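You operate a simulated robot arm through the tools that you are given. There is no shell and no other tool. Be economical: measure what you need, move in short steps, check, and stop when the job is done.

Carry out the task below with a simulated robot arm. There is one attempt and no reset: what you move stays moved.

## Task
Slide the barometer back beside the clock, tap its glass and set the marker over the pointer.
Fine: the small tin that stands in its place goes on the brass tray.

The check looks at the end state, three seconds after you hand in, the way a careful person would. Anything else that was tipped, shoved, dropped, spilled or broken makes it a failure.

## Robot
A 7-joint arm with a two-finger parallel gripper, fixed in place. Base frame: the origin is at the foot of the arm, x ahead of it, y to its left, z up; the work surface is at about z = 0.75. Units: m, degrees, N and s.
With the tool pointing down near the work surface it reaches from about 0.2 to 0.68 m from the base axis. Its first joint turns from -66.0 to 66.0 degrees. Payload 2.4 kg.
Tool frame: the origin (TCP) lies between the finger pads and is the grasp point; the fingertips stand 0.03 m ahead of it; z points along the fingers, y is the line along which they close. Largest opening 0.094 m; finger width 0.028, thickness 0.01; the body of the gripper, 0.05 by 0.096 m, starts 0.055 m behind the TCP.
Orientation is that of the tool frame in the base frame, as a unit quaternion [x, y, z, w]. With the fingers straight down and closing along the base's y, the tool's x points along the base's -x, its y along +y and its z along -z.

## Interface
- The arm moves only by the tool servo_tool. Its argument "commands" is a list that holds one entry, the list of rows, each a list of 7 numbers: the opening, from 0 (shut) to 1 (fully open), then the shift along the base's x, y, z in m, then the turn, a rotation vector about the base's x, y, z in degrees. In form: [[[grip, x, y, z, wx, wy, wz], ...]]. A call has 1 to 8 rows; each row is the pose to reach, as a shift and turn from the pose commanded when the call began. Each row takes 0.2 s and may step no farther than 0.05 m and 8.6 degrees from the row before; otherwise, or with a gripper value out of range, the whole call is refused. Where a pose cannot be reached the arm comes as near as it can. A force on the tool above 40 N (or 10 N above the force at the start of the call, whichever is more), or a blocked arm, ends the call early, and 0.2 s more pass. Each finger travels about 0.153 m/s and halts on what it meets, pressing with about 32 N; the grip force reading is that of the motor and also rises with nothing between the fingers. The clock runs only during rows and for 0.2 s after the last one: add rows that repeat a pose to give the fingers time. The reply holds the time, the measured pose of the TCP, the force on the tool along the base axes, the opening and the grip force, in the units named above and with some noise, with the torque about the TCP (base axes, N m) and any sound that the robot's microphone picked up.
- Cameras (640 x 400 px; columns grow to the right, rows downward): "scene" is fixed at [0.0424, 0.4749, 1.4518]; the picture's right is [-0.71, -0.70, 0.00], its down [-0.35, 0.36, -0.86] and it looks along [0.61, -0.61, -0.50] (base axes); focal length 323 px, centre (320, 200). "wrist" rides on the gripper at [0.076, 0.014, -0.102] in the tool frame; the picture's right is [-0.18, 0.98, 0.00], its down [-0.75, -0.14, -0.64] and it looks along [-0.63, -0.12, 0.77] (tool axes); focal length 243 px, centre (320, 200). There is no depth. A picture from a camera that has moved, and an enlarged one, comes with that camera's place and axes in the base frame and with its lens.
- snapshot(camera): a new picture of that camera. It takes no simulated time.
- inspect(camera, box): a new picture of the part [left, top, right, bottom] of that camera's present view, enlarged. It takes no simulated time.
- sign_off(): hands the job in; it is judged then, once.

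Go step by step. Nothing tells you positions but the pictures and the camera data: compare them with the known pose of the tool, close in by small moves and look again before you grip or let go. The budget is 120 turns and 76 pictures, counting those below and the enlarged ones. Unless the task says otherwise, let go and move clear before handing in, and close with one line.

The tools are called as name(argument=value, ...) on one line, values as JSON. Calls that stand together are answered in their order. servo_tool: Moves the arm, as the interface text tells. Its arguments: {"type":"object","properties":{"commands":{"type":"array","items":{"type":"array","items":{"type":"array","items":{"type":"number"}}}}},"required":["commands"]} The other tools are called the same way: snapshot (camera) takes a picture; inspect (camera, box) takes an enlarged picture of a part of a camera's view; sign_off () hands the job in.

At the start:

```text
time: 0.0
tool_pos: [0.4441, 0.0332, 1.1463]
tool_rot: [0.0, 1.0, 0.0, -0.001]
contact_force: [0.0, -0.5, -0.7]
torque: [0.0, -0.02, 0.01]
finger_gap: 0.0941
gripper_force: 0.0
```

scene: 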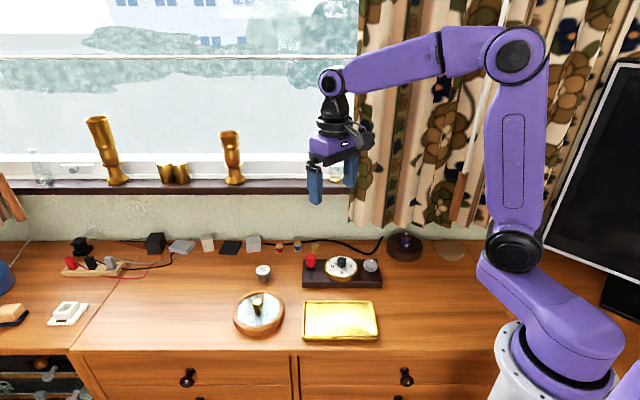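
wrist: 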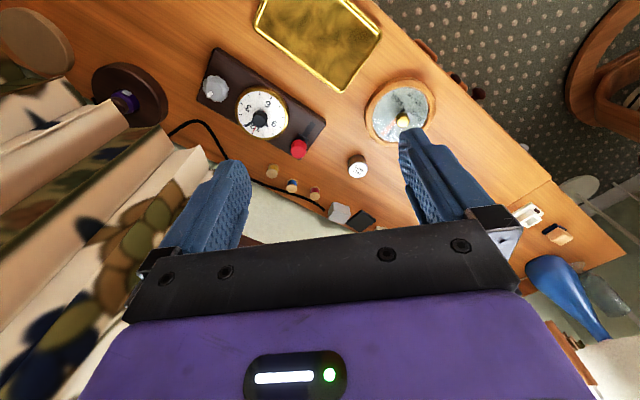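

I see a round wooden barometer with a brass knob, a brass tray, a dark panel with a dial (likely the clock), and a small tin beside it. I'll look closer first.

inspect(camera="scene", box=[220, 225, 400, 350])

inspect(camera="wrist", box=[190, 0, 450, 200])

inspect(camera="scene", box=[220, 280, 300, 345])

```text
3.20 times, centred on (310, 288) of scene
camera zoom: at [0.0424, 0.4749, 1.4518], right [-0.71, -0.7, 0.0], down [-0.35, 0.36, -0.86], along [0.61, -0.61, -0.5], focal length 1034 px, centre (352, -80)
```

zoom: 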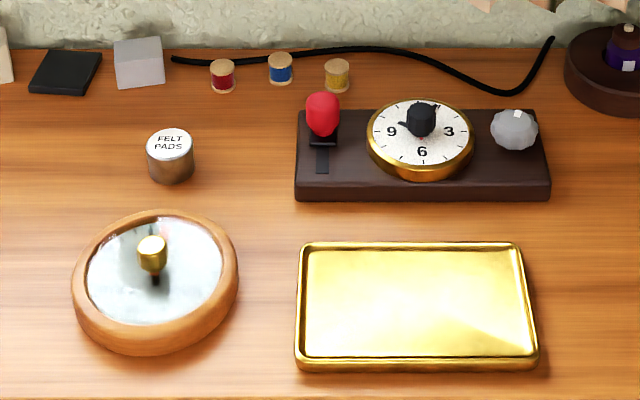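

```text
2.00 times, centred on (320, 100) of wrist
camera zoom: at [0.3678, 0.0472, 1.2496], right [0.18, 0.98, 0.0], down [0.75, -0.14, 0.64], along [0.63, -0.12, -0.77], focal length 485 px, centre (320, 400)
```

zoom: 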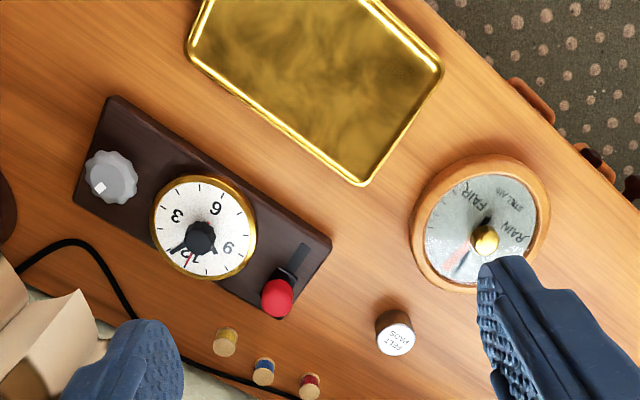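

```text
6.15 times, centred on (260, 312) of scene
camera zoom: at [0.0424, 0.4749, 1.4518], right [-0.71, -0.7, 0.0], down [-0.35, 0.36, -0.86], along [0.61, -0.61, -0.5], focal length 1988 px, centre (689, -492)
```

zoom: 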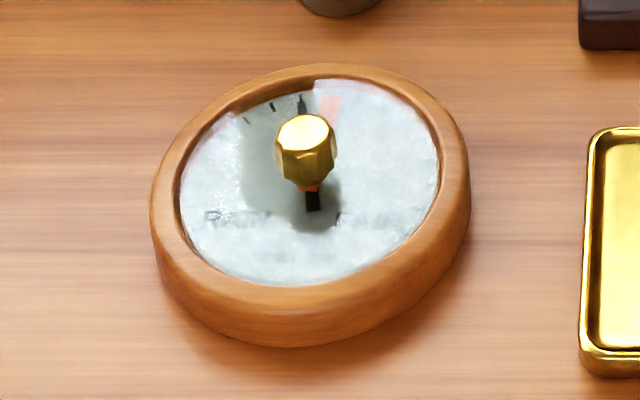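

I take the tin to be at about (0.68, 0.077), the barometer centre at (0.57, 0.172), the tray at (0.41, 0.03), and the clock panel's end near (0.60, 0). Next I'll move above the tin.

servo_tool(commands=[[[1, 0.029, 0.0055, -0.03, 0, 0, 0], [1, 0.058, 0.011, -0.06, 0, 0, 0], [1, 0.087, 0.0165, -0.09, 0, 0, 0], [1, 0.116, 0.022, -0.12, 0, 0, 0], [1, 0.145, 0.0275, -0.15, 0, 0, 0], [1, 0.174, 0.033, -0.18, 0, 0, 0], [1, 0.203, 0.0385, -0.21, 0, 0, 0], [1, 0.232, 0.044, -0.24, 0, 0, 0]]])

snapshot(camera="wrist")

inspect(camera="scene", box=[220, 205, 380, 305])

```text
time: 1.8
tool_pos: [0.6743, 0.0773, 0.9076]
tool_rot: [0.001, 1.0, 0.0, 0.0]
contact_force: [0.4, -0.1, 1.4]
torque: [0.06, -0.03, -0.04]
finger_gap: 0.094
gripper_force: 0.1
```

```text
70 pictures are left
camera wrist: at [0.5977, 0.0914, 1.0087], right [0.18, 0.98, 0.0], down [0.75, -0.14, 0.64], along [0.63, -0.12, -0.77], focal length 243 px, centre (320, 200)
```

wrist: 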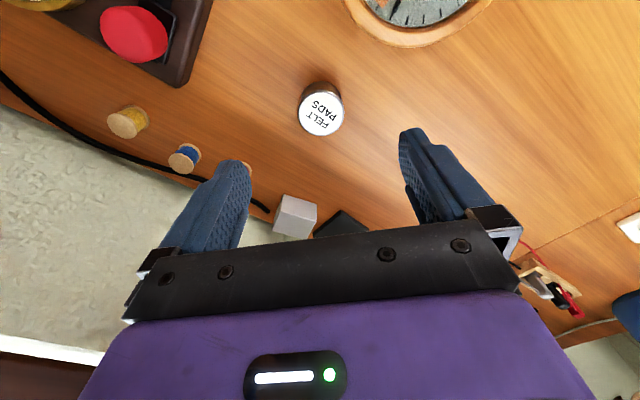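

```text
4.00 times, centred on (300, 255) of scene
camera zoom: at [0.0424, 0.4748, 1.4518], right [-0.71, -0.7, 0.0], down [-0.35, 0.36, -0.86], along [0.61, -0.61, -0.5], focal length 1292 px, centre (400, -20)
```

zoom: 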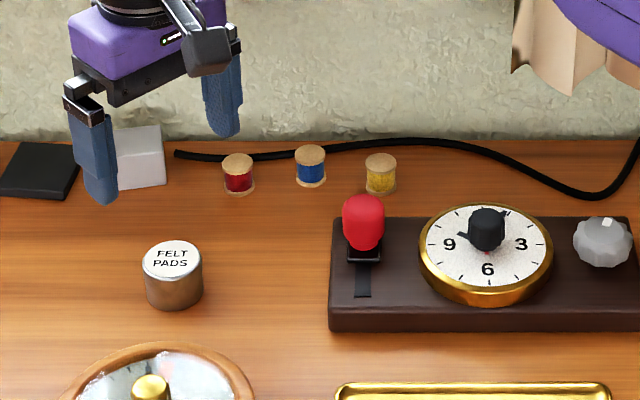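

The tin top is at about (0.677, 0.078), nearly under the tool. I'll descend most of the way and check.

servo_tool(commands=[[[1, 0.003, 0.001, -0.04, 0, 0, 0], [1, 0.003, 0.001, -0.07, 0, 0, 0], [1, 0.003, 0.001, -0.085, 0, 0, 0]]])

snapshot(camera="wrist")

inspect(camera="scene", box=[220, 205, 380, 305])

```text
time: 2.6
tool_pos: [0.6797, 0.0774, 0.8233]
tool_rot: [-0.001, 1.0, 0.0, 0.0]
contact_force: [0.0, 0.3, -0.2]
torque: [-0.01, -0.02, 0.0]
finger_gap: 0.0938
gripper_force: 0.0
```

```text
68 pictures are left
camera wrist: at [0.6034, 0.092, 0.926], right [0.18, 0.98, 0.0], down [0.75, -0.14, 0.64], along [0.63, -0.12, -0.77], focal length 243 px, centre (320, 200)
```

wrist: 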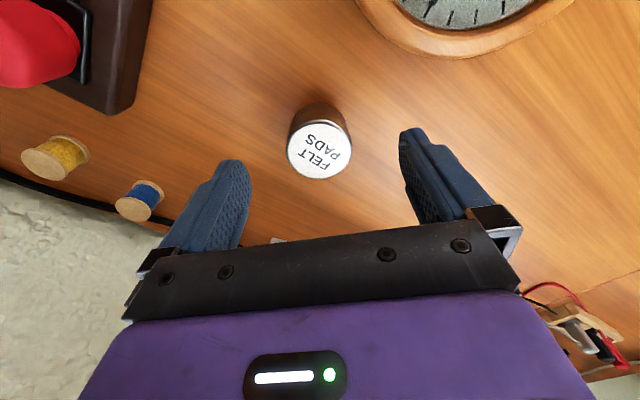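

```text
4.00 times, centred on (300, 255) of scene
camera zoom: at [0.0424, 0.4749, 1.4518], right [-0.71, -0.7, 0.0], down [-0.35, 0.36, -0.86], along [0.61, -0.61, -0.5], focal length 1292 px, centre (400, -20)
```

zoom: 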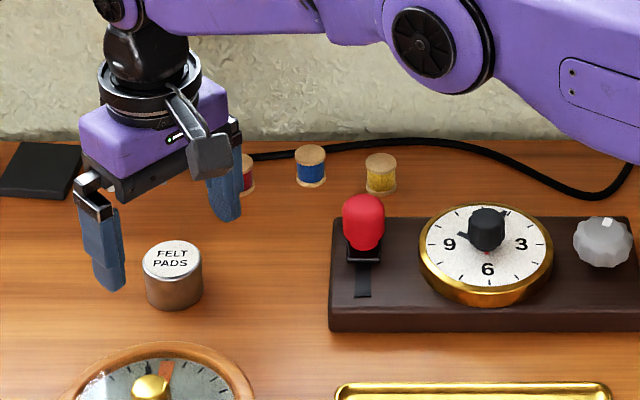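

Still centred on (0.677, 0.078). I'll descend and close gently on the tin.

servo_tool(commands=[[[1, -0.002, 0.0005, -0.02, 0, 0, 0], [1, -0.002, 0.0005, -0.038, 0, 0, 0], [0.7, -0.002, 0.0005, -0.038, 0, 0, 0], [0.5, -0.002, 0.0005, -0.038, 0, 0, 0], [0.35, -0.002, 0.0005, -0.038, 0, 0, 0], [0.35, -0.002, 0.0005, -0.038, 0, 0, 0]]])

snapshot(camera="wrist")

```text
time: 4.0
tool_pos: [0.6748, 0.0747, 0.7841]
tool_rot: [0.0, 1.0, -0.001, 0.0]
contact_force: [0.0, 0.3, 0.9]
torque: [0.01, 0.0, -0.02]
finger_gap: 0.0455
gripper_force: 32.0
out of reach, approached as far as the arm can: row 2
```

```text
66 pictures are left
camera wrist: at [0.5985, 0.0909, 0.8875], right [0.18, 0.98, 0.0], down [0.75, -0.14, 0.64], along [0.63, -0.12, -0.77], focal length 243 px, centre (320, 200)
```

wrist: 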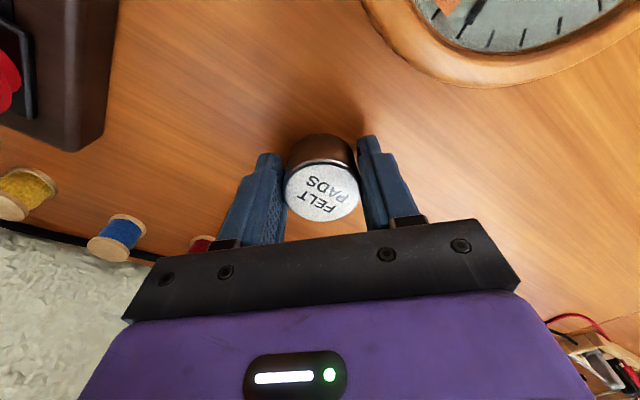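

Tin gripped (0.0455 gap). I'll lift it straight up and carry it toward the tray at about (0.415, 0.03).

servo_tool(commands=[[[0.35, -0.005, 0, 0.03, 0, 0, 0], [0.35, -0.01, 0, 0.07, 0, 0, 0], [0.35, -0.03, 0, 0.11, 0, 0, 0], [0.35, -0.07, 0, 0.12, 0, 0, 0], [0.35, -0.115, -0.01, 0.12, 0, 0, 0], [0.35, -0.16, -0.02, 0.12, 0, 0, 0], [0.35, -0.205, -0.03, 0.12, 0, 0, 0], [0.35, -0.25, -0.04, 0.12, 0, 0, 0]]])

snapshot(camera="scene")

snapshot(camera="wrist")

```text
time: 5.8
tool_pos: [0.4259, 0.0371, 0.9051]
tool_rot: [-0.002, 1.0, 0.0, 0.002]
contact_force: [0.0, 0.8, -0.3]
torque: [0.0, -0.03, 0.02]
finger_gap: 0.046
gripper_force: 32.6
```

```text
65 pictures are left
```

scene: 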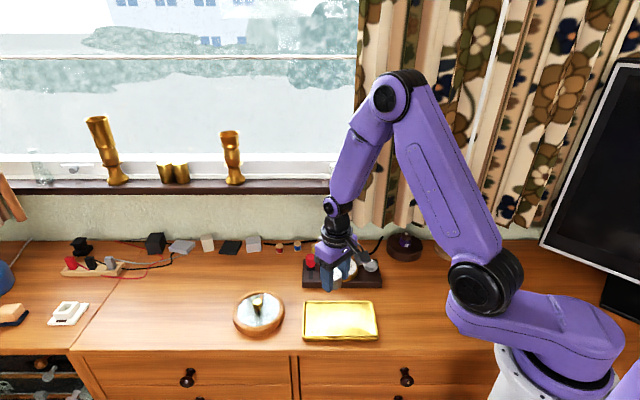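

```text
64 pictures are left
camera wrist: at [0.3495, 0.052, 1.0081], right [0.18, 0.98, 0.0], down [0.75, -0.14, 0.64], along [0.63, -0.12, -0.77], focal length 243 px, centre (320, 200)
```

wrist: 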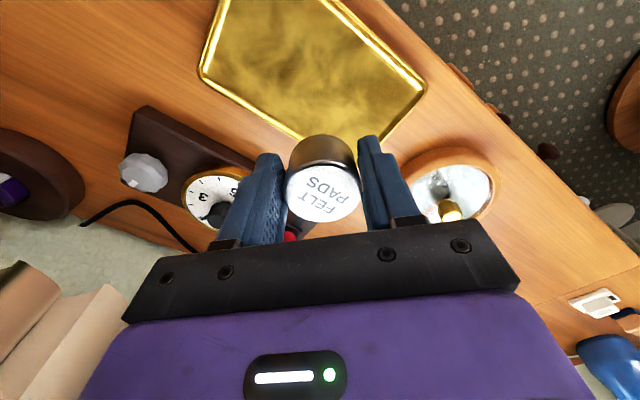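

Tray centre works out to about (0.415, 0.034). I'll lower the tin above it.

servo_tool(commands=[[[0.35, -0.01, -0.003, -0.03, 0, 0, 0], [0.35, -0.01, -0.003, -0.06, 0, 0, 0], [0.35, -0.01, -0.003, -0.09, 0, 0, 0], [0.35, -0.01, -0.003, -0.105, 0, 0, 0]]])

inspect(camera="scene", box=[260, 260, 420, 360])

```text
time: 6.8
tool_pos: [0.419, 0.0339, 0.7995]
tool_rot: [-0.001, 1.0, 0.001, 0.001]
contact_force: [0.3, 0.4, -0.9]
torque: [-0.01, 0.01, -0.01]
finger_gap: 0.0462
gripper_force: 32.2
```

```text
4.00 times, centred on (340, 310) of scene
camera zoom: at [0.0424, 0.4749, 1.4518], right [-0.71, -0.7, 0.0], down [-0.35, 0.36, -0.86], along [0.61, -0.61, -0.5], focal length 1292 px, centre (240, -240)
```

zoom: 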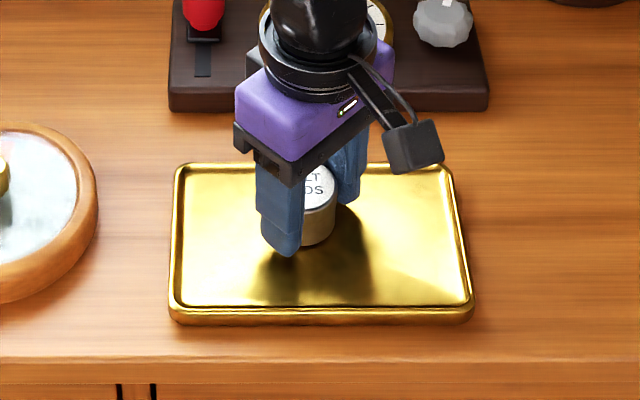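

The tin is over the middle of the tray, about a centimetre up. I'll lower in millimetre steps until it touches.

servo_tool(commands=[[[0.35, 0, 0, -0.003, 0, 0, 0], [0.35, 0, 0, -0.006, 0, 0, 0], [0.35, 0, 0, -0.008, 0, 0, 0]]])

```text
time: 7.6
tool_pos: [0.4192, 0.0342, 0.7924]
tool_rot: [0.002, 1.0, 0.0, 0.004]
contact_force: [7.4, -7.1, 29.0]
torque: [-0.1, -0.13, -0.04]
finger_gap: 0.0449
gripper_force: 32.2
```

Contact at about z 0.793. I'll ease off 1 mm, open and rise.

servo_tool(commands=[[[0.35, 0, 0, 0.001, 0, 0, 0], [0.55, 0, 0, 0.001, 0, 0, 0], [0.75, 0, 0, 0.001, 0, 0, 0], [0.75, 0, 0, 0.001, 0, 0, 0], [0.75, 0, 0, 0.03, 0, 0, 0], [0.75, 0, 0, 0.07, 0, 0, 0], [0.75, 0, 0, 0.11, 0, 0, 0]]])

snapshot(camera="wrist")

inspect(camera="scene", box=[220, 250, 380, 350])

```text
time: 9.2
tool_pos: [0.4145, 0.0342, 0.9035]
tool_rot: [-0.001, 1.0, 0.0, -0.001]
contact_force: [0.0, 0.3, -0.1]
torque: [-0.02, 0.02, 0.01]
finger_gap: 0.0706
gripper_force: 0.0
```

```text
62 pictures are left
camera wrist: at [0.3372, 0.0489, 1.0056], right [0.18, 0.98, 0.0], down [0.75, -0.14, 0.64], along [0.63, -0.12, -0.77], focal length 243 px, centre (320, 200)
```

wrist: 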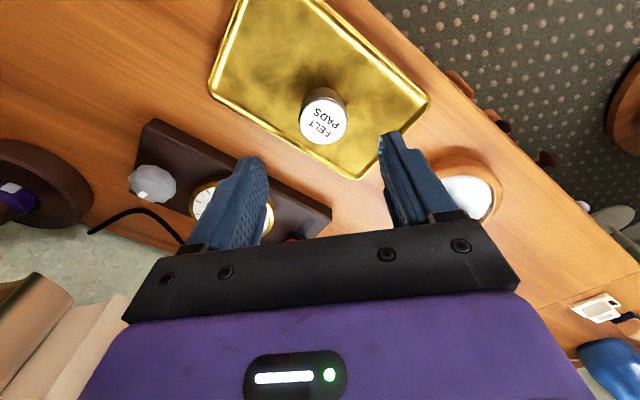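

```text
4.00 times, centred on (300, 300) of scene
camera zoom: at [0.0424, 0.4749, 1.4518], right [-0.71, -0.7, 0.0], down [-0.35, 0.36, -0.86], along [0.61, -0.61, -0.5], focal length 1292 px, centre (400, -200)
```

zoom: 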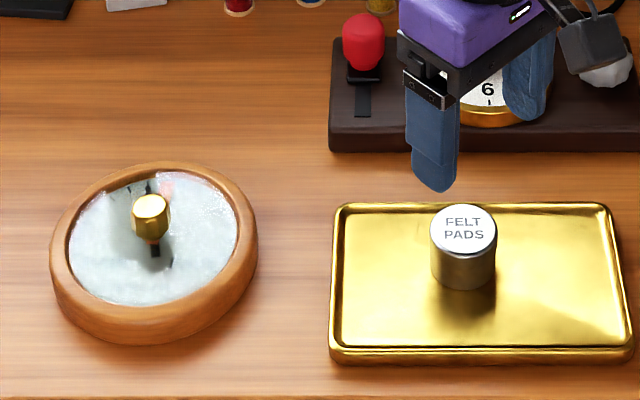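

The tin stands well on the tray. Now I'll move over the barometer for a close look at its dial.

servo_tool(commands=[[[0.75, 0.02, 0.038, 0.015, 0, 0, 0], [0.75, 0.042, 0.078, 0.015, 0, 0, 0], [0.75, 0.064, 0.118, 0.015, 0, 0, 0], [0.75, 0.086, 0.156, 0.015, 0, 0, 0]]])

snapshot(camera="wrist")

inspect(camera="wrist", box=[220, 80, 420, 230])

```text
time: 10.2
tool_pos: [0.5029, 0.1945, 0.916]
tool_rot: [0.0, 1.0, 0.0, 0.0]
contact_force: [-0.2, 0.2, 0.3]
torque: [-0.01, 0.0, 0.0]
finger_gap: 0.0704
gripper_force: 0.0
```

```text
60 pictures are left
camera wrist: at [0.4257, 0.2088, 1.0185], right [0.18, 0.98, 0.0], down [0.75, -0.14, 0.64], along [0.63, -0.12, -0.77], focal length 243 px, centre (320, 200)
```

wrist: 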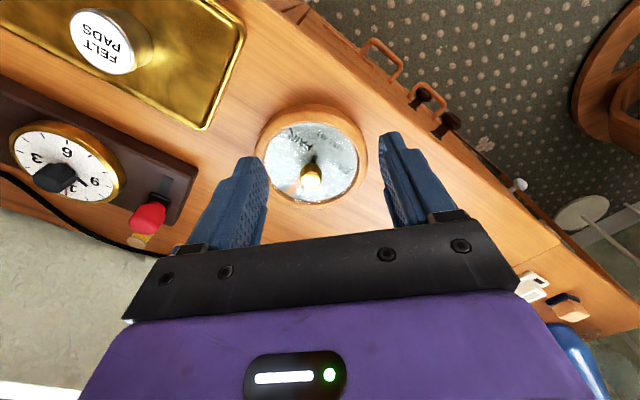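

```text
2.67 times, centred on (320, 155) of wrist
camera zoom: at [0.4257, 0.2088, 1.0185], right [0.18, 0.98, 0.0], down [0.75, -0.14, 0.64], along [0.63, -0.12, -0.77], focal length 647 px, centre (320, 320)
```

zoom: 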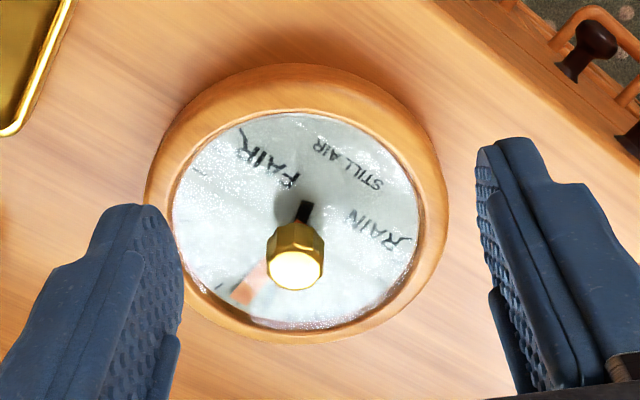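

Barometer centre is about (0.568, 0.171), radius about 0.065, knob top z about 0.81; its place (where the tin stood) is (0.677, 0.078). I'll push with two fingers spread across the push direction (yaw −40.5°), so first I move to its front side, high up.

servo_tool(commands=[[[0.68, -0.003, 0.01, 0, 0, 0, -8.1], [0.68, -0.006, 0.02, 0, 0, 0, -16.2], [0.68, -0.009, 0.03, 0, 0, 0, -24.3], [0.68, -0.011, 0.042, 0, 0, 0, -32.4], [0.68, -0.013, 0.045, 0, 0, 0, -40.5], [0.68, -0.013, 0.045, -0.03, 0, 0, -40.5], [0.68, -0.013, 0.045, -0.06, 0, 0, -40.5]]])

snapshot(camera="wrist")

inspect(camera="scene", box=[180, 240, 340, 340])

```text
time: 11.8
tool_pos: [0.4906, 0.2375, 0.8571]
tool_rot: [0.346, 0.938, 0.0, 0.0]
contact_force: [0.3, 0.0, 0.0]
torque: [-0.01, -0.01, -0.03]
finger_gap: 0.0638
gripper_force: 0.1
```

```text
58 pictures are left
camera wrist: at [0.4401, 0.2983, 0.9589], right [0.78, 0.63, 0.0], down [0.48, -0.6, 0.64], along [0.4, -0.5, -0.77], focal length 243 px, centre (320, 200)
```

wrist: 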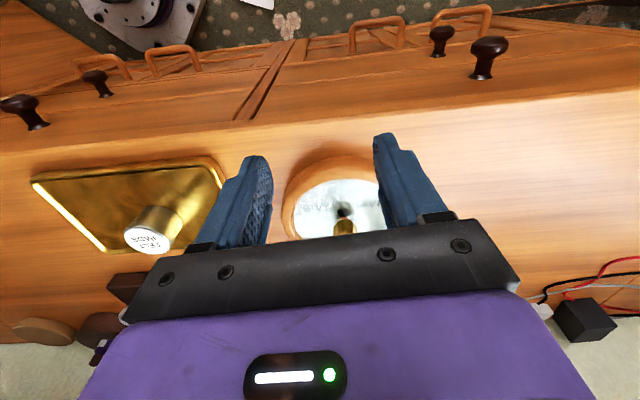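

```text
4.00 times, centred on (260, 290) of scene
camera zoom: at [0.0424, 0.4749, 1.4518], right [-0.71, -0.7, 0.0], down [-0.35, 0.36, -0.86], along [0.61, -0.61, -0.5], focal length 1292 px, centre (560, -160)
```

zoom: 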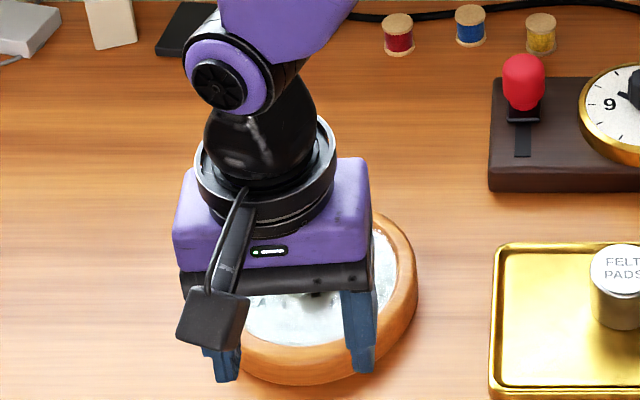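

Barometer is centred ahead of the fingers, about 0.10 m forward. I'll lower to the desk level and then advance slowly to contact.

servo_tool(commands=[[[0.68, 0, 0, -0.035, 0, 0, 0], [0.68, 0, 0, -0.06, 0, 0, 0], [0.68, 0, 0, -0.069, 0, 0, 0], [0.68, 0.0114, -0.0097, -0.069, 0, 0, 0], [0.68, 0.019, -0.0162, -0.069, 0, 0, 0], [0.68, 0.0228, -0.0195, -0.069, 0, 0, 0], [0.68, 0.0266, -0.0227, -0.069, 0, 0, 0]]])

inspect(camera="scene", box=[180, 240, 340, 340])

```text
time: 13.4
tool_pos: [0.5176, 0.2133, 0.7856]
tool_rot: [0.345, 0.939, -0.001, 0.0]
contact_force: [-1.7, 3.1, 1.3]
torque: [0.07, -0.03, 0.08]
finger_gap: 0.0645
gripper_force: 0.1
```

```text
4.00 times, centred on (260, 290) of scene
camera zoom: at [0.0423, 0.4749, 1.4518], right [-0.71, -0.7, 0.0], down [-0.35, 0.36, -0.86], along [0.61, -0.61, -0.5], focal length 1292 px, centre (560, -160)
```

zoom: 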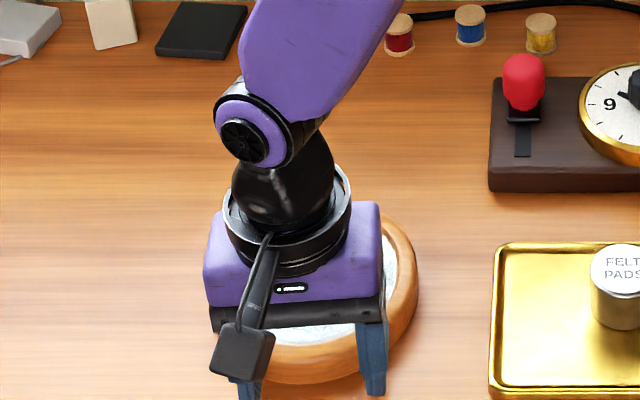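

Light contact made. I'll push on steadily along (0.76, −0.65).

servo_tool(commands=[[[0.68, 0.006, -0.005, 0, 0, 0, 0], [0.68, 0.0145, -0.0123, 0, 0, 0, 0], [0.68, 0.023, -0.0195, 0, 0, 0, 0], [0.68, 0.0315, -0.0267, 0, 0, 0, 0], [0.68, 0.04, -0.0339, 0, 0, 0, 0], [0.68, 0.0485, -0.0411, 0, 0, 0, 0], [0.68, 0.057, -0.0483, 0, 0, 0, 0], [0.68, 0.0655, -0.0555, 0, 0, 0, 0]]])

snapshot(camera="scene")

snapshot(camera="wrist")

```text
time: 15.2
tool_pos: [0.5816, 0.158, 0.7875]
tool_rot: [0.346, 0.938, 0.0, 0.0]
contact_force: [-2.9, 2.2, 1.4]
torque: [0.02, 0.06, 0.0]
finger_gap: 0.0649
gripper_force: 0.9
```

```text
55 pictures are left
```

scene: 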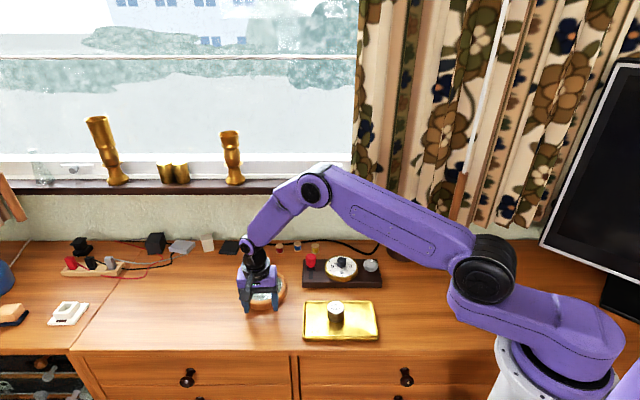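

```text
54 pictures are left
camera wrist: at [0.5318, 0.2186, 0.8902], right [0.78, 0.63, 0.0], down [0.48, -0.6, 0.64], along [0.4, -0.5, -0.77], focal length 243 px, centre (320, 200)
```

wrist: 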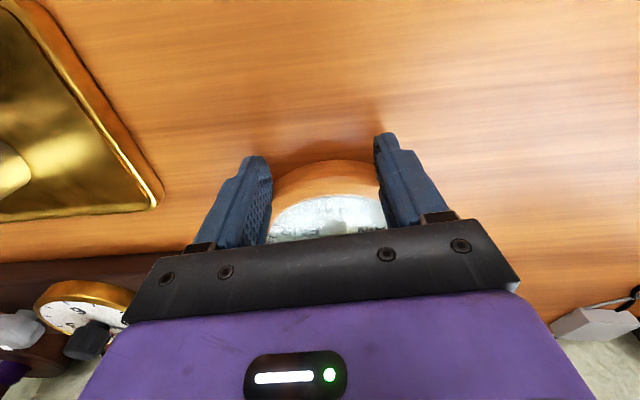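

Sliding straight. About 0.053 m remains; I'll push most of it.

servo_tool(commands=[[[0.68, 0.0085, -0.007, 0, 0, 0, 0], [0.68, 0.017, -0.014, 0, 0, 0, 0], [0.68, 0.0255, -0.021, 0, 0, 0, 0], [0.68, 0.034, -0.028, 0, 0, 0, 0], [0.68, 0.038, -0.0315, 0, 0, 0, 0], [0.68, 0.038, -0.0315, 0, 0, 0, 0]]])

inspect(camera="scene", box=[210, 225, 370, 325])

```text
time: 16.6
tool_pos: [0.6212, 0.1273, 0.7871]
tool_rot: [0.346, 0.938, 0.0, 0.0]
contact_force: [-2.7, 2.0, 2.1]
torque: [0.05, 0.07, -0.01]
finger_gap: 0.0646
gripper_force: 1.0
```

```text
4.00 times, centred on (290, 275) of scene
camera zoom: at [0.0423, 0.4749, 1.4518], right [-0.71, -0.7, 0.0], down [-0.35, 0.36, -0.86], along [0.61, -0.61, -0.5], focal length 1292 px, centre (440, -100)
```

zoom: 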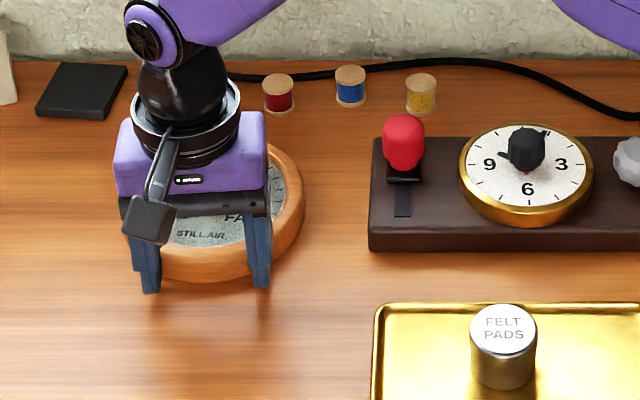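

It should now be in place. I'll back off and rise for a clear look.

servo_tool(commands=[[[0.68, -0.015, 0.013, 0, 0, 0, 0], [0.68, -0.03, 0.026, 0, 0, 0, 0], [0.68, -0.035, 0.03, 0.04, 0, 0, 0], [0.68, -0.045, 0.035, 0.08, 0, 0, 0], [0.68, -0.07, 0.055, 0.11, 0, 0, 0], [0.68, -0.1, 0.075, 0.13, 0, 0, 0]]])

inspect(camera="scene", box=[210, 225, 370, 325])

snapshot(camera="wrist")

```text
time: 18.0
tool_pos: [0.5211, 0.2021, 0.9173]
tool_rot: [0.345, 0.939, 0.0, 0.0]
contact_force: [-0.7, 1.3, 0.6]
torque: [-0.01, 0.0, 0.0]
finger_gap: 0.0639
gripper_force: 0.1
```

```text
4.00 times, centred on (290, 275) of scene
camera zoom: at [0.0424, 0.4748, 1.4518], right [-0.71, -0.7, 0.0], down [-0.35, 0.36, -0.86], along [0.61, -0.61, -0.5], focal length 1292 px, centre (440, -100)
```

zoom: 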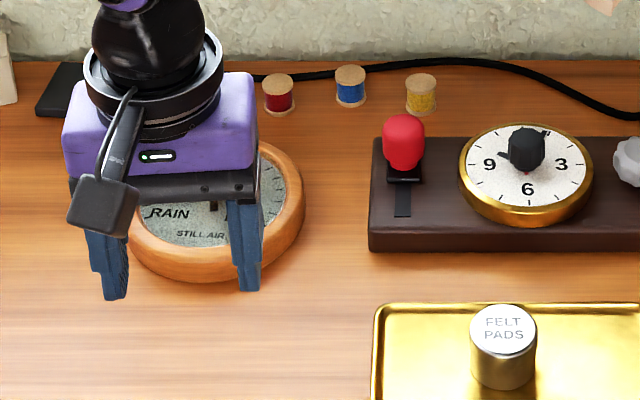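

```text
51 pictures are left
camera wrist: at [0.4717, 0.2636, 1.0195], right [0.78, 0.63, 0.0], down [0.48, -0.6, 0.64], along [0.4, -0.5, -0.77], focal length 243 px, centre (320, 200)
```

wrist: 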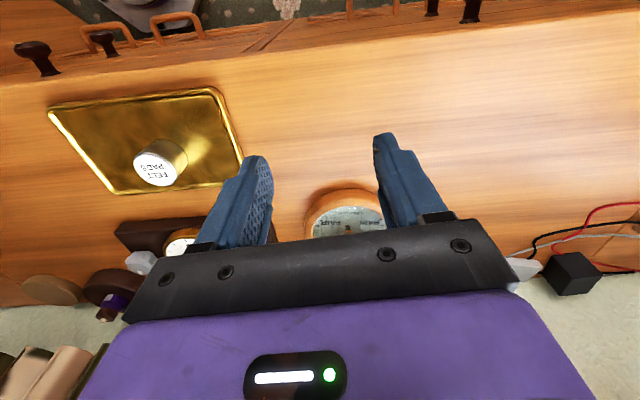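

I'll swing the gripper back to yaw 0 and out of the scene camera's line to see the dial.

servo_tool(commands=[[[0.68, 0, -0.03, 0.01, 0, 0, 8.1], [0.68, 0, -0.06, 0.02, 0, 0, 16.2], [0.68, 0, -0.09, 0.02, 0, 0, 24.3], [0.68, 0, -0.12, 0.02, 0, 0, 32.4], [0.68, 0, -0.15, 0.02, 0, 0, 40.5]]])

inspect(camera="scene", box=[210, 225, 370, 325])

inspect(camera="scene", box=[236, 252, 292, 298])

inspect(camera="wrist", box=[240, 120, 440, 245])

```text
time: 19.2
tool_pos: [0.5208, 0.0516, 0.9377]
tool_rot: [-0.002, 1.0, 0.0, -0.001]
contact_force: [-0.1, 0.0, -0.7]
torque: [0.01, -0.04, 0.0]
finger_gap: 0.064
gripper_force: 0.0
```

```text
4.00 times, centred on (290, 275) of scene
camera zoom: at [0.0423, 0.4749, 1.4518], right [-0.71, -0.7, 0.0], down [-0.35, 0.36, -0.86], along [0.61, -0.61, -0.5], focal length 1292 px, centre (440, -100)
```

zoom: 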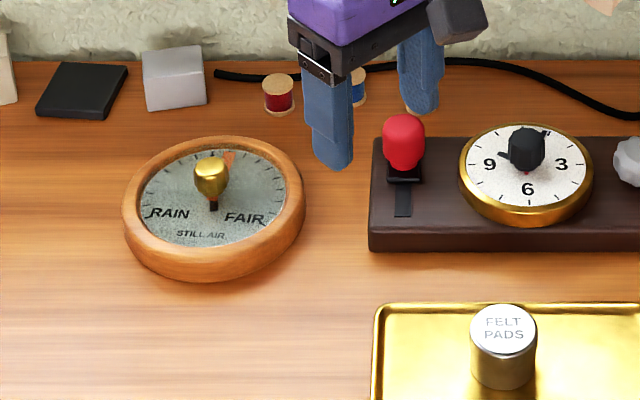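

```text
8.70 times, centred on (264, 275) of scene
camera zoom: at [0.0423, 0.4749, 1.4518], right [-0.71, -0.7, 0.0], down [-0.35, 0.36, -0.86], along [0.61, -0.61, -0.5], focal length 2809 px, centre (807, -452)
```

zoom: 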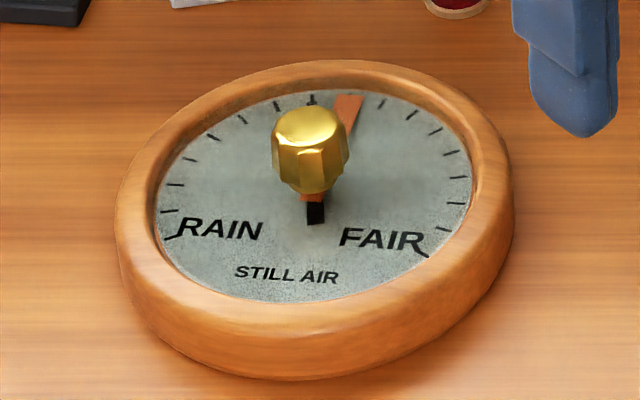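

```text
3.20 times, centred on (340, 182) of wrist
camera zoom: at [0.4445, 0.0658, 1.0391], right [0.18, 0.98, 0.0], down [0.75, -0.14, 0.64], along [0.63, -0.12, -0.77], focal length 776 px, centre (256, 256)
```

zoom: 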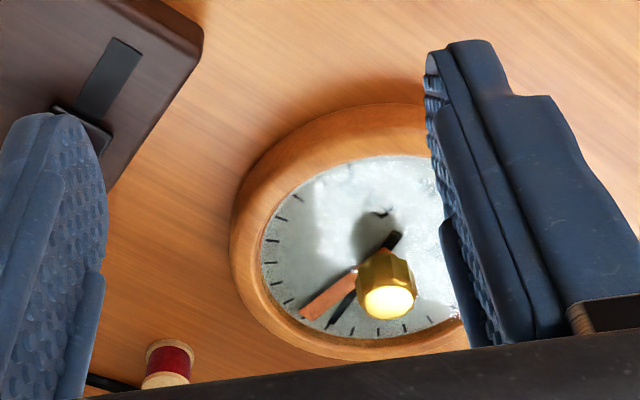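

The barometer now sits where the tin was (centre about (0.672, 0.081)); black pointer is at 12, the copper marker, turned by the knob, is slightly right of it. Next I close the fingers and hover over the glass on the −y side of the knob for the tap.

servo_tool(commands=[[[0.3, 0.035, -0.001, -0.005, 0, 0, 0], [0, 0.07, -0.002, -0.01, 0, 0, 0], [0, 0.105, -0.003, -0.02, 0, 0, 0], [0, 0.141, -0.003, -0.04, 0, 0, 0], [0, 0.141, -0.003, -0.075, 0, 0, 0]]])

snapshot(camera="wrist")

inspect(camera="scene", box=[224, 235, 304, 300])

```text
time: 20.4
tool_pos: [0.6592, 0.0462, 0.8615]
tool_rot: [0.0, 1.0, 0.0, 0.0]
contact_force: [-0.6, 0.1, -1.0]
torque: [-0.01, -0.03, -0.01]
finger_gap: 0.0
gripper_force: 31.6
```

```text
47 pictures are left
camera wrist: at [0.5835, 0.0614, 0.9642], right [0.18, 0.98, 0.0], down [0.75, -0.14, 0.64], along [0.63, -0.12, -0.77], focal length 243 px, centre (320, 200)
```

wrist: 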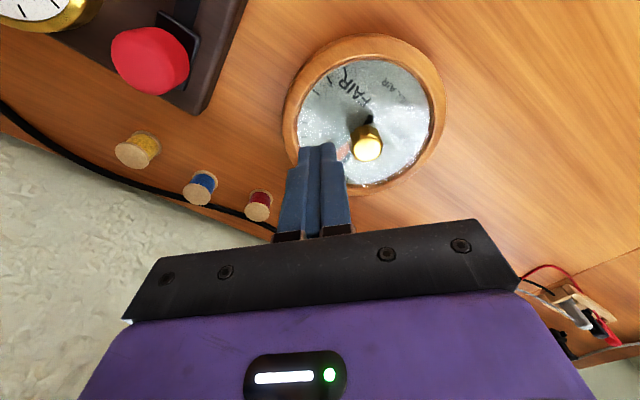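

```text
6.15 times, centred on (264, 268) of scene
camera zoom: at [0.0424, 0.4749, 1.4518], right [-0.71, -0.7, 0.0], down [-0.35, 0.36, -0.86], along [0.61, -0.61, -0.5], focal length 1988 px, centre (665, -215)
```

zoom: 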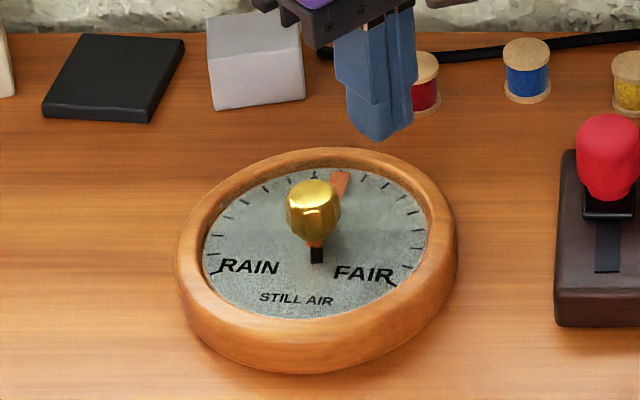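

Knob/centre is about (0.669, 0.080). I'll nudge slightly inward and lower the closed fingertips until just above the glass.

servo_tool(commands=[[[0, 0.006, 0.003, -0.02, 0, 0, 0], [0, 0.006, 0.003, -0.04, 0, 0, 0], [0, 0.006, 0.003, -0.048, 0, 0, 0]]])

snapshot(camera="wrist")

inspect(camera="scene", box=[224, 235, 304, 300])

```text
time: 21.2
tool_pos: [0.6686, 0.0501, 0.8144]
tool_rot: [0.0, 1.0, 0.0, 0.0]
contact_force: [-1.3, 0.4, -0.7]
torque: [-0.02, -0.04, 0.0]
finger_gap: 0.0002
gripper_force: 32.5
```

```text
45 pictures are left
camera wrist: at [0.5923, 0.0647, 0.9158], right [0.18, 0.98, 0.0], down [0.75, -0.14, 0.64], along [0.63, -0.12, -0.77], focal length 243 px, centre (320, 200)
```

wrist: 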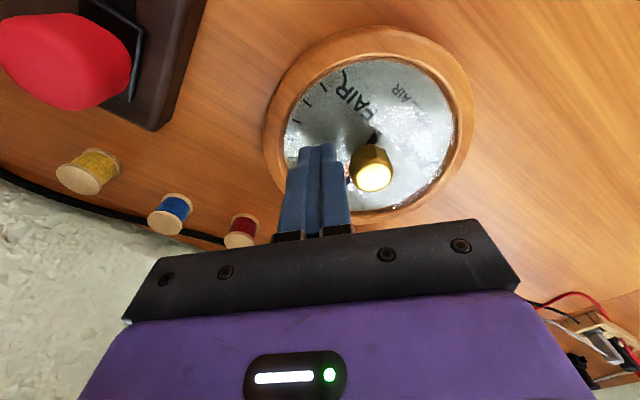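

```text
6.15 times, centred on (264, 268) of scene
camera zoom: at [0.0424, 0.4749, 1.4518], right [-0.71, -0.7, 0.0], down [-0.35, 0.36, -0.86], along [0.61, -0.61, -0.5], focal length 1988 px, centre (665, -215)
```

zoom: 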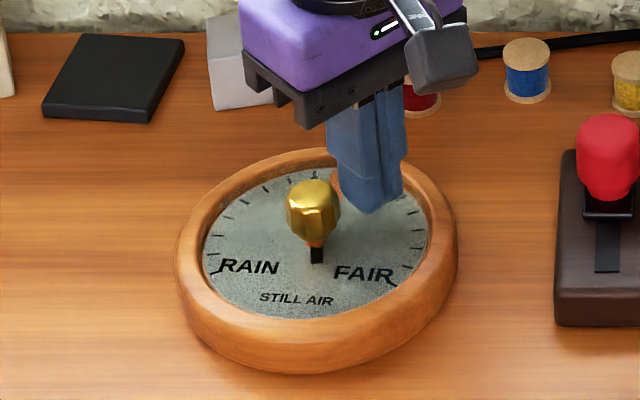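

Tips hover just over the glass between knob and rim. I'll go down in small steps to tap.

servo_tool(commands=[[[0, 0, 0, -0.0025, 0, 0, 0], [0, 0, 0, -0.005, 0, 0, 0], [0, 0, 0, -0.007, 0, 0, 0]]])

```text
time: 22.0
tool_pos: [0.6668, 0.05, 0.8072]
tool_rot: [0.0, 1.0, 0.0, -0.001]
contact_force: [-0.8, -1.0, 1.0]
torque: [0.01, 0.03, 0.01]
finger_gap: 0.0
gripper_force: 32.1
```

servo_tool(commands=[[[0, 0, 0, -0.0015, 0, 0, 0], [0, 0, 0, -0.003, 0, 0, 0], [0, 0, 0, -0.0045, 0, 0, 0]]])

inspect(camera="scene", box=[244, 250, 292, 289])

```text
time: 22.8
tool_pos: [0.6689, 0.0514, 0.8032]
tool_rot: [0.0, 1.0, 0.001, 0.0]
contact_force: [-2.0, -0.5, 10.0]
torque: [-0.05, 0.12, 0.03]
finger_gap: 0.0
gripper_force: 32.5
heard: click
```

```text
10.26 times, centred on (268, 270) of scene
camera zoom: at [0.0421, 0.4748, 1.4518], right [-0.71, -0.7, 0.0], down [-0.35, 0.36, -0.86], along [0.61, -0.61, -0.5], focal length 3313 px, centre (853, -513)
```

zoom: 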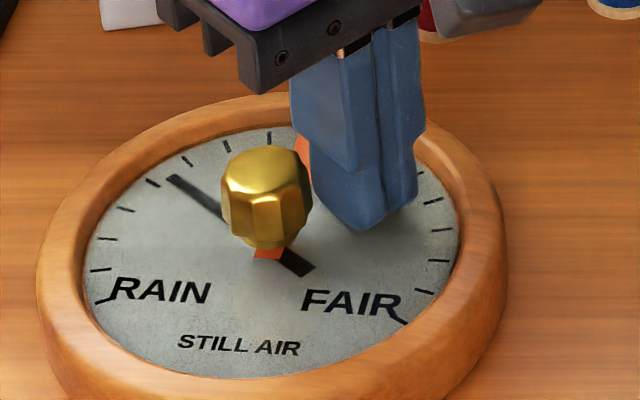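

A click was heard and the black pointer jumped toward RAIN. I'll lift off and look at it clear.

servo_tool(commands=[[[0, 0, 0, 0.02, 0, 0, 0], [0, 0, 0, 0.06, 0, 0, 0], [0, -0.01, 0, 0.09, 0, 0, 0], [0.3, -0.06, 0, 0.11, 0, 0, 0], [0.5, -0.1, 0, 0.12, 0, 0, 0], [0.5, -0.14, 0, 0.13, 0, 0, 0]]])

inspect(camera="scene", box=[240, 252, 288, 291])

inspect(camera="wrist", box=[280, 130, 440, 230])

```text
refused: row 4 steps farther than a row can; nothing moved
```

```text
10.26 times, centred on (264, 272) of scene
camera zoom: at [0.0421, 0.4748, 1.4518], right [-0.71, -0.7, 0.0], down [-0.35, 0.36, -0.86], along [0.61, -0.61, -0.5], focal length 3313 px, centre (894, -533)
```

zoom: 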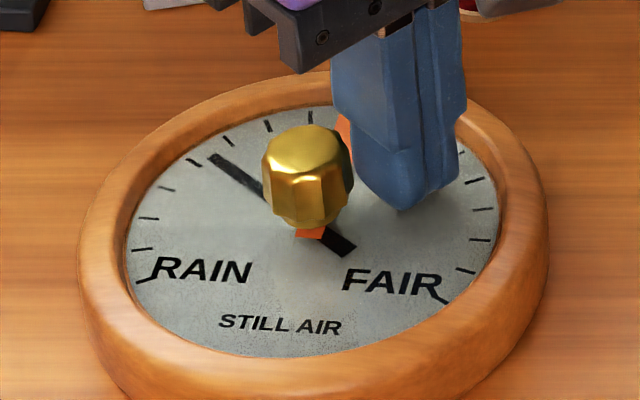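

```text
4.00 times, centred on (360, 180) of wrist
camera zoom: at [0.5913, 0.0657, 0.906], right [0.18, 0.98, 0.0], down [0.75, -0.14, 0.64], along [0.63, -0.12, -0.77], focal length 970 px, centre (160, 280)
```

zoom: 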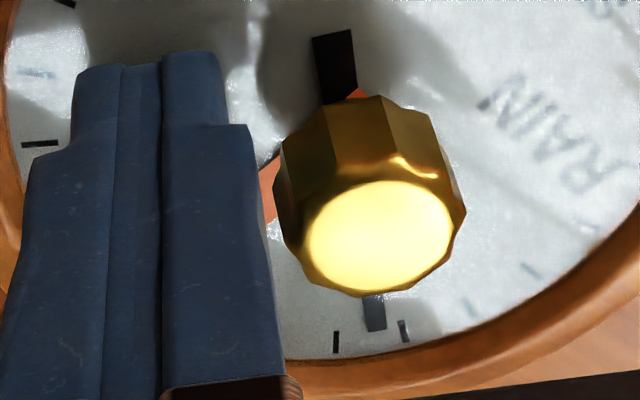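

The move was refused for step size; I'll lift with smaller steps.

servo_tool(commands=[[[0, 0, 0, 0.02, 0, 0, 0], [0, 0, 0, 0.06, 0, 0, 0], [0, -0.01, 0, 0.09, 0, 0, 0], [0.3, -0.05, 0, 0.11, 0, 0, 0], [0.5, -0.09, 0, 0.12, 0, 0, 0], [0.5, -0.13, 0, 0.13, 0, 0, 0]]])

inspect(camera="scene", box=[240, 252, 288, 291])

inspect(camera="wrist", box=[280, 130, 440, 230])

```text
time: 24.2
tool_pos: [0.5399, 0.052, 0.9343]
tool_rot: [0.0, 1.0, 0.0, 0.0]
contact_force: [-0.8, 0.1, 0.1]
torque: [0.0, -0.04, -0.03]
finger_gap: 0.0468
gripper_force: 0.0
```

```text
10.26 times, centred on (264, 272) of scene
camera zoom: at [0.0424, 0.4749, 1.4518], right [-0.71, -0.7, 0.0], down [-0.35, 0.36, -0.86], along [0.61, -0.61, -0.5], focal length 3313 px, centre (894, -533)
```

zoom: 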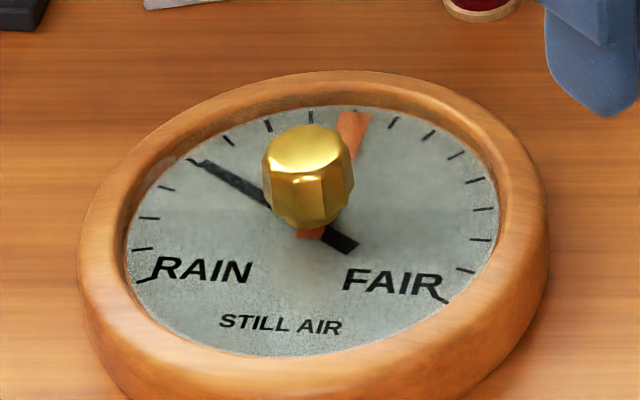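

```text
4.00 times, centred on (360, 180) of wrist
camera zoom: at [0.4623, 0.0662, 1.0371], right [0.18, 0.98, 0.0], down [0.75, -0.14, 0.64], along [0.63, -0.12, -0.77], focal length 970 px, centre (160, 280)
```

zoom: 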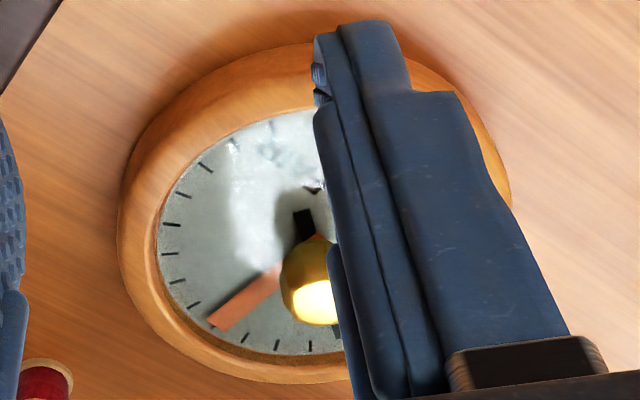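

The pointer now rests about at the third tick left of 12; the marker needs roughly +60° (counter-clockwise from above). I'll hover over the knob with yaw −30° so I can turn through to +30°.

servo_tool(commands=[[[0.5, 0.03, 0.005, 0, 0, 0, -7.5], [0.5, 0.06, 0.011, 0, 0, 0, -15], [0.5, 0.09, 0.017, -0.01, 0, 0, -22.5], [0.5, 0.11, 0.022, -0.03, 0, 0, -30], [0.5, 0.128, 0.027, -0.064, 0, 0, -30]]])

snapshot(camera="wrist")

inspect(camera="scene", box=[232, 235, 296, 291])

```text
time: 25.4
tool_pos: [0.6658, 0.0813, 0.87]
tool_rot: [0.26, 0.966, 0.0, -0.001]
contact_force: [-0.2, -0.3, -0.5]
torque: [0.01, 0.0, 0.0]
finger_gap: 0.0471
gripper_force: 0.1
```

```text
38 pictures are left
camera wrist: at [0.6076, 0.1319, 0.9731], right [0.65, 0.76, 0.0], down [0.58, -0.5, 0.64], along [0.49, -0.42, -0.77], focal length 243 px, centre (320, 200)
```

wrist: 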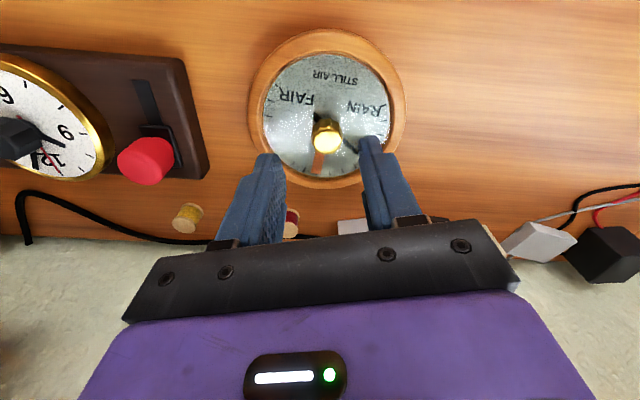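

```text
7.14 times, centred on (264, 263) of scene
camera zoom: at [0.0424, 0.4749, 1.4518], right [-0.71, -0.7, 0.0], down [-0.35, 0.36, -0.86], along [0.61, -0.61, -0.5], focal length 2307 px, centre (720, -250)
```

zoom: 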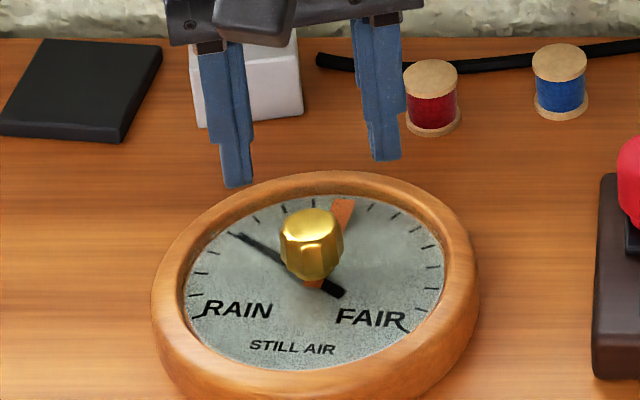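

Well aligned; knob reads about (0.671, 0.082). I'll descend partway and recheck.

servo_tool(commands=[[[0.5, 0.003, 0.001, -0.02, 0, 0, 0], [0.5, 0.003, 0.001, -0.035, 0, 0, 0], [0.5, 0.003, 0.001, -0.035, 0, 0, 0]]])

inspect(camera="wrist", box=[220, 80, 420, 230])

inspect(camera="scene", box=[232, 235, 296, 291])

```text
time: 26.2
tool_pos: [0.6698, 0.0793, 0.8347]
tool_rot: [0.259, 0.966, 0.0, 0.0]
contact_force: [-0.5, 0.6, -0.4]
torque: [0.0, 0.0, -0.02]
finger_gap: 0.0469
gripper_force: 0.1
```

```text
2.67 times, centred on (320, 155) of wrist
camera zoom: at [0.6096, 0.1305, 0.9363], right [0.65, 0.76, 0.0], down [0.58, -0.5, 0.64], along [0.49, -0.42, -0.77], focal length 647 px, centre (320, 320)
```

zoom: 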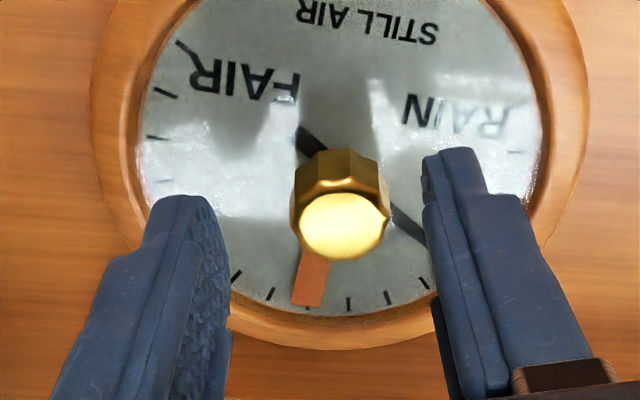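

```text
7.14 times, centred on (264, 263) of scene
camera zoom: at [0.0424, 0.4749, 1.4518], right [-0.71, -0.7, 0.0], down [-0.35, 0.36, -0.86], along [0.61, -0.61, -0.5], focal length 2307 px, centre (720, -250)
```

zoom: 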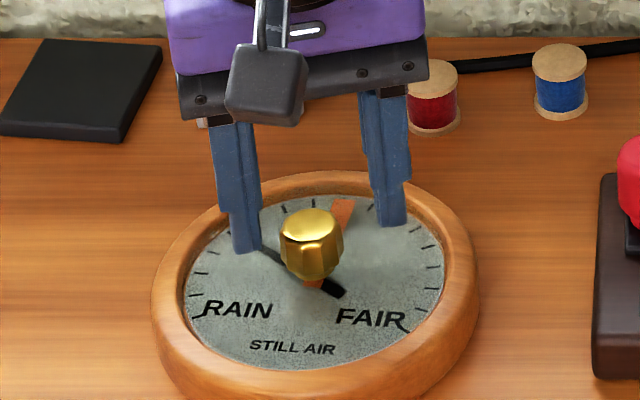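

The knob is about 4 mm off toward the right finger; I'll correct, descend to z≈0.809 and close on it.

servo_tool(commands=[[[0.5, 0.0025, 0.0035, 0, 0, 0, 0], [0.5, 0.0025, 0.0035, -0.015, 0, 0, 0], [0.5, 0.0025, 0.0035, -0.025, 0, 0, 0], [0.4, 0.0025, 0.0035, -0.025, 0, 0, 0], [0.4, 0.0025, 0.0035, -0.025, 0, 0, 0]]])

inspect(camera="wrist", box=[220, 80, 420, 230])

```text
time: 27.4
tool_pos: [0.6705, 0.0814, 0.8074]
tool_rot: [0.259, 0.966, 0.0, 0.001]
contact_force: [0.1, -0.1, 0.2]
torque: [-0.01, -0.01, 0.0]
finger_gap: 0.0375
gripper_force: 0.0
```

```text
2.67 times, centred on (320, 155) of wrist
camera zoom: at [0.6109, 0.1324, 0.9104], right [0.65, 0.76, 0.0], down [0.58, -0.5, 0.64], along [0.49, -0.42, -0.77], focal length 647 px, centre (320, 320)
```

zoom: 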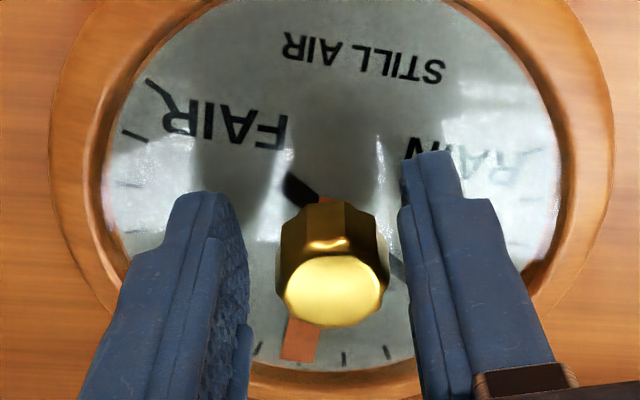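

Nearly centred; a 1.5 mm correction, then close on the knob.

servo_tool(commands=[[[0.4, 0.001, 0.0015, 0, 0, 0, 0], [0.3, 0.001, 0.0015, 0, 0, 0, 0], [0.22, 0.001, 0.0015, 0, 0, 0, 0], [0.18, 0.001, 0.0015, 0, 0, 0, 0], [0.18, 0.001, 0.0015, 0, 0, 0, 0]]])

inspect(camera="scene", box=[232, 240, 296, 296])

```text
time: 28.6
tool_pos: [0.6715, 0.0824, 0.8078]
tool_rot: [0.259, 0.966, 0.0, 0.0]
contact_force: [-1.0, -1.7, -0.1]
torque: [-0.04, 0.07, -0.02]
finger_gap: 0.025
gripper_force: 32.2
```

```text
7.14 times, centred on (264, 268) of scene
camera zoom: at [0.0423, 0.4748, 1.4518], right [-0.71, -0.7, 0.0], down [-0.35, 0.36, -0.86], along [0.61, -0.61, -0.5], focal length 2307 px, centre (720, -286)
```

zoom: 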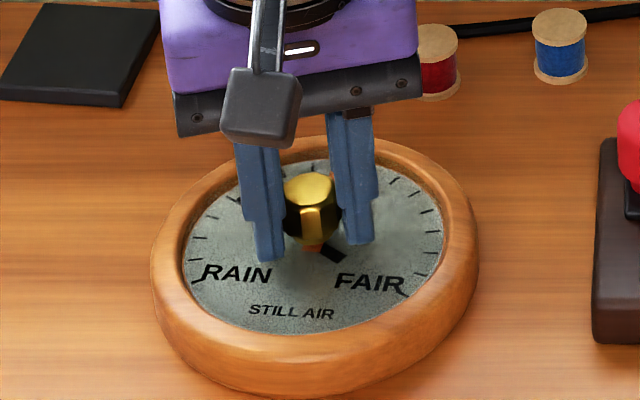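

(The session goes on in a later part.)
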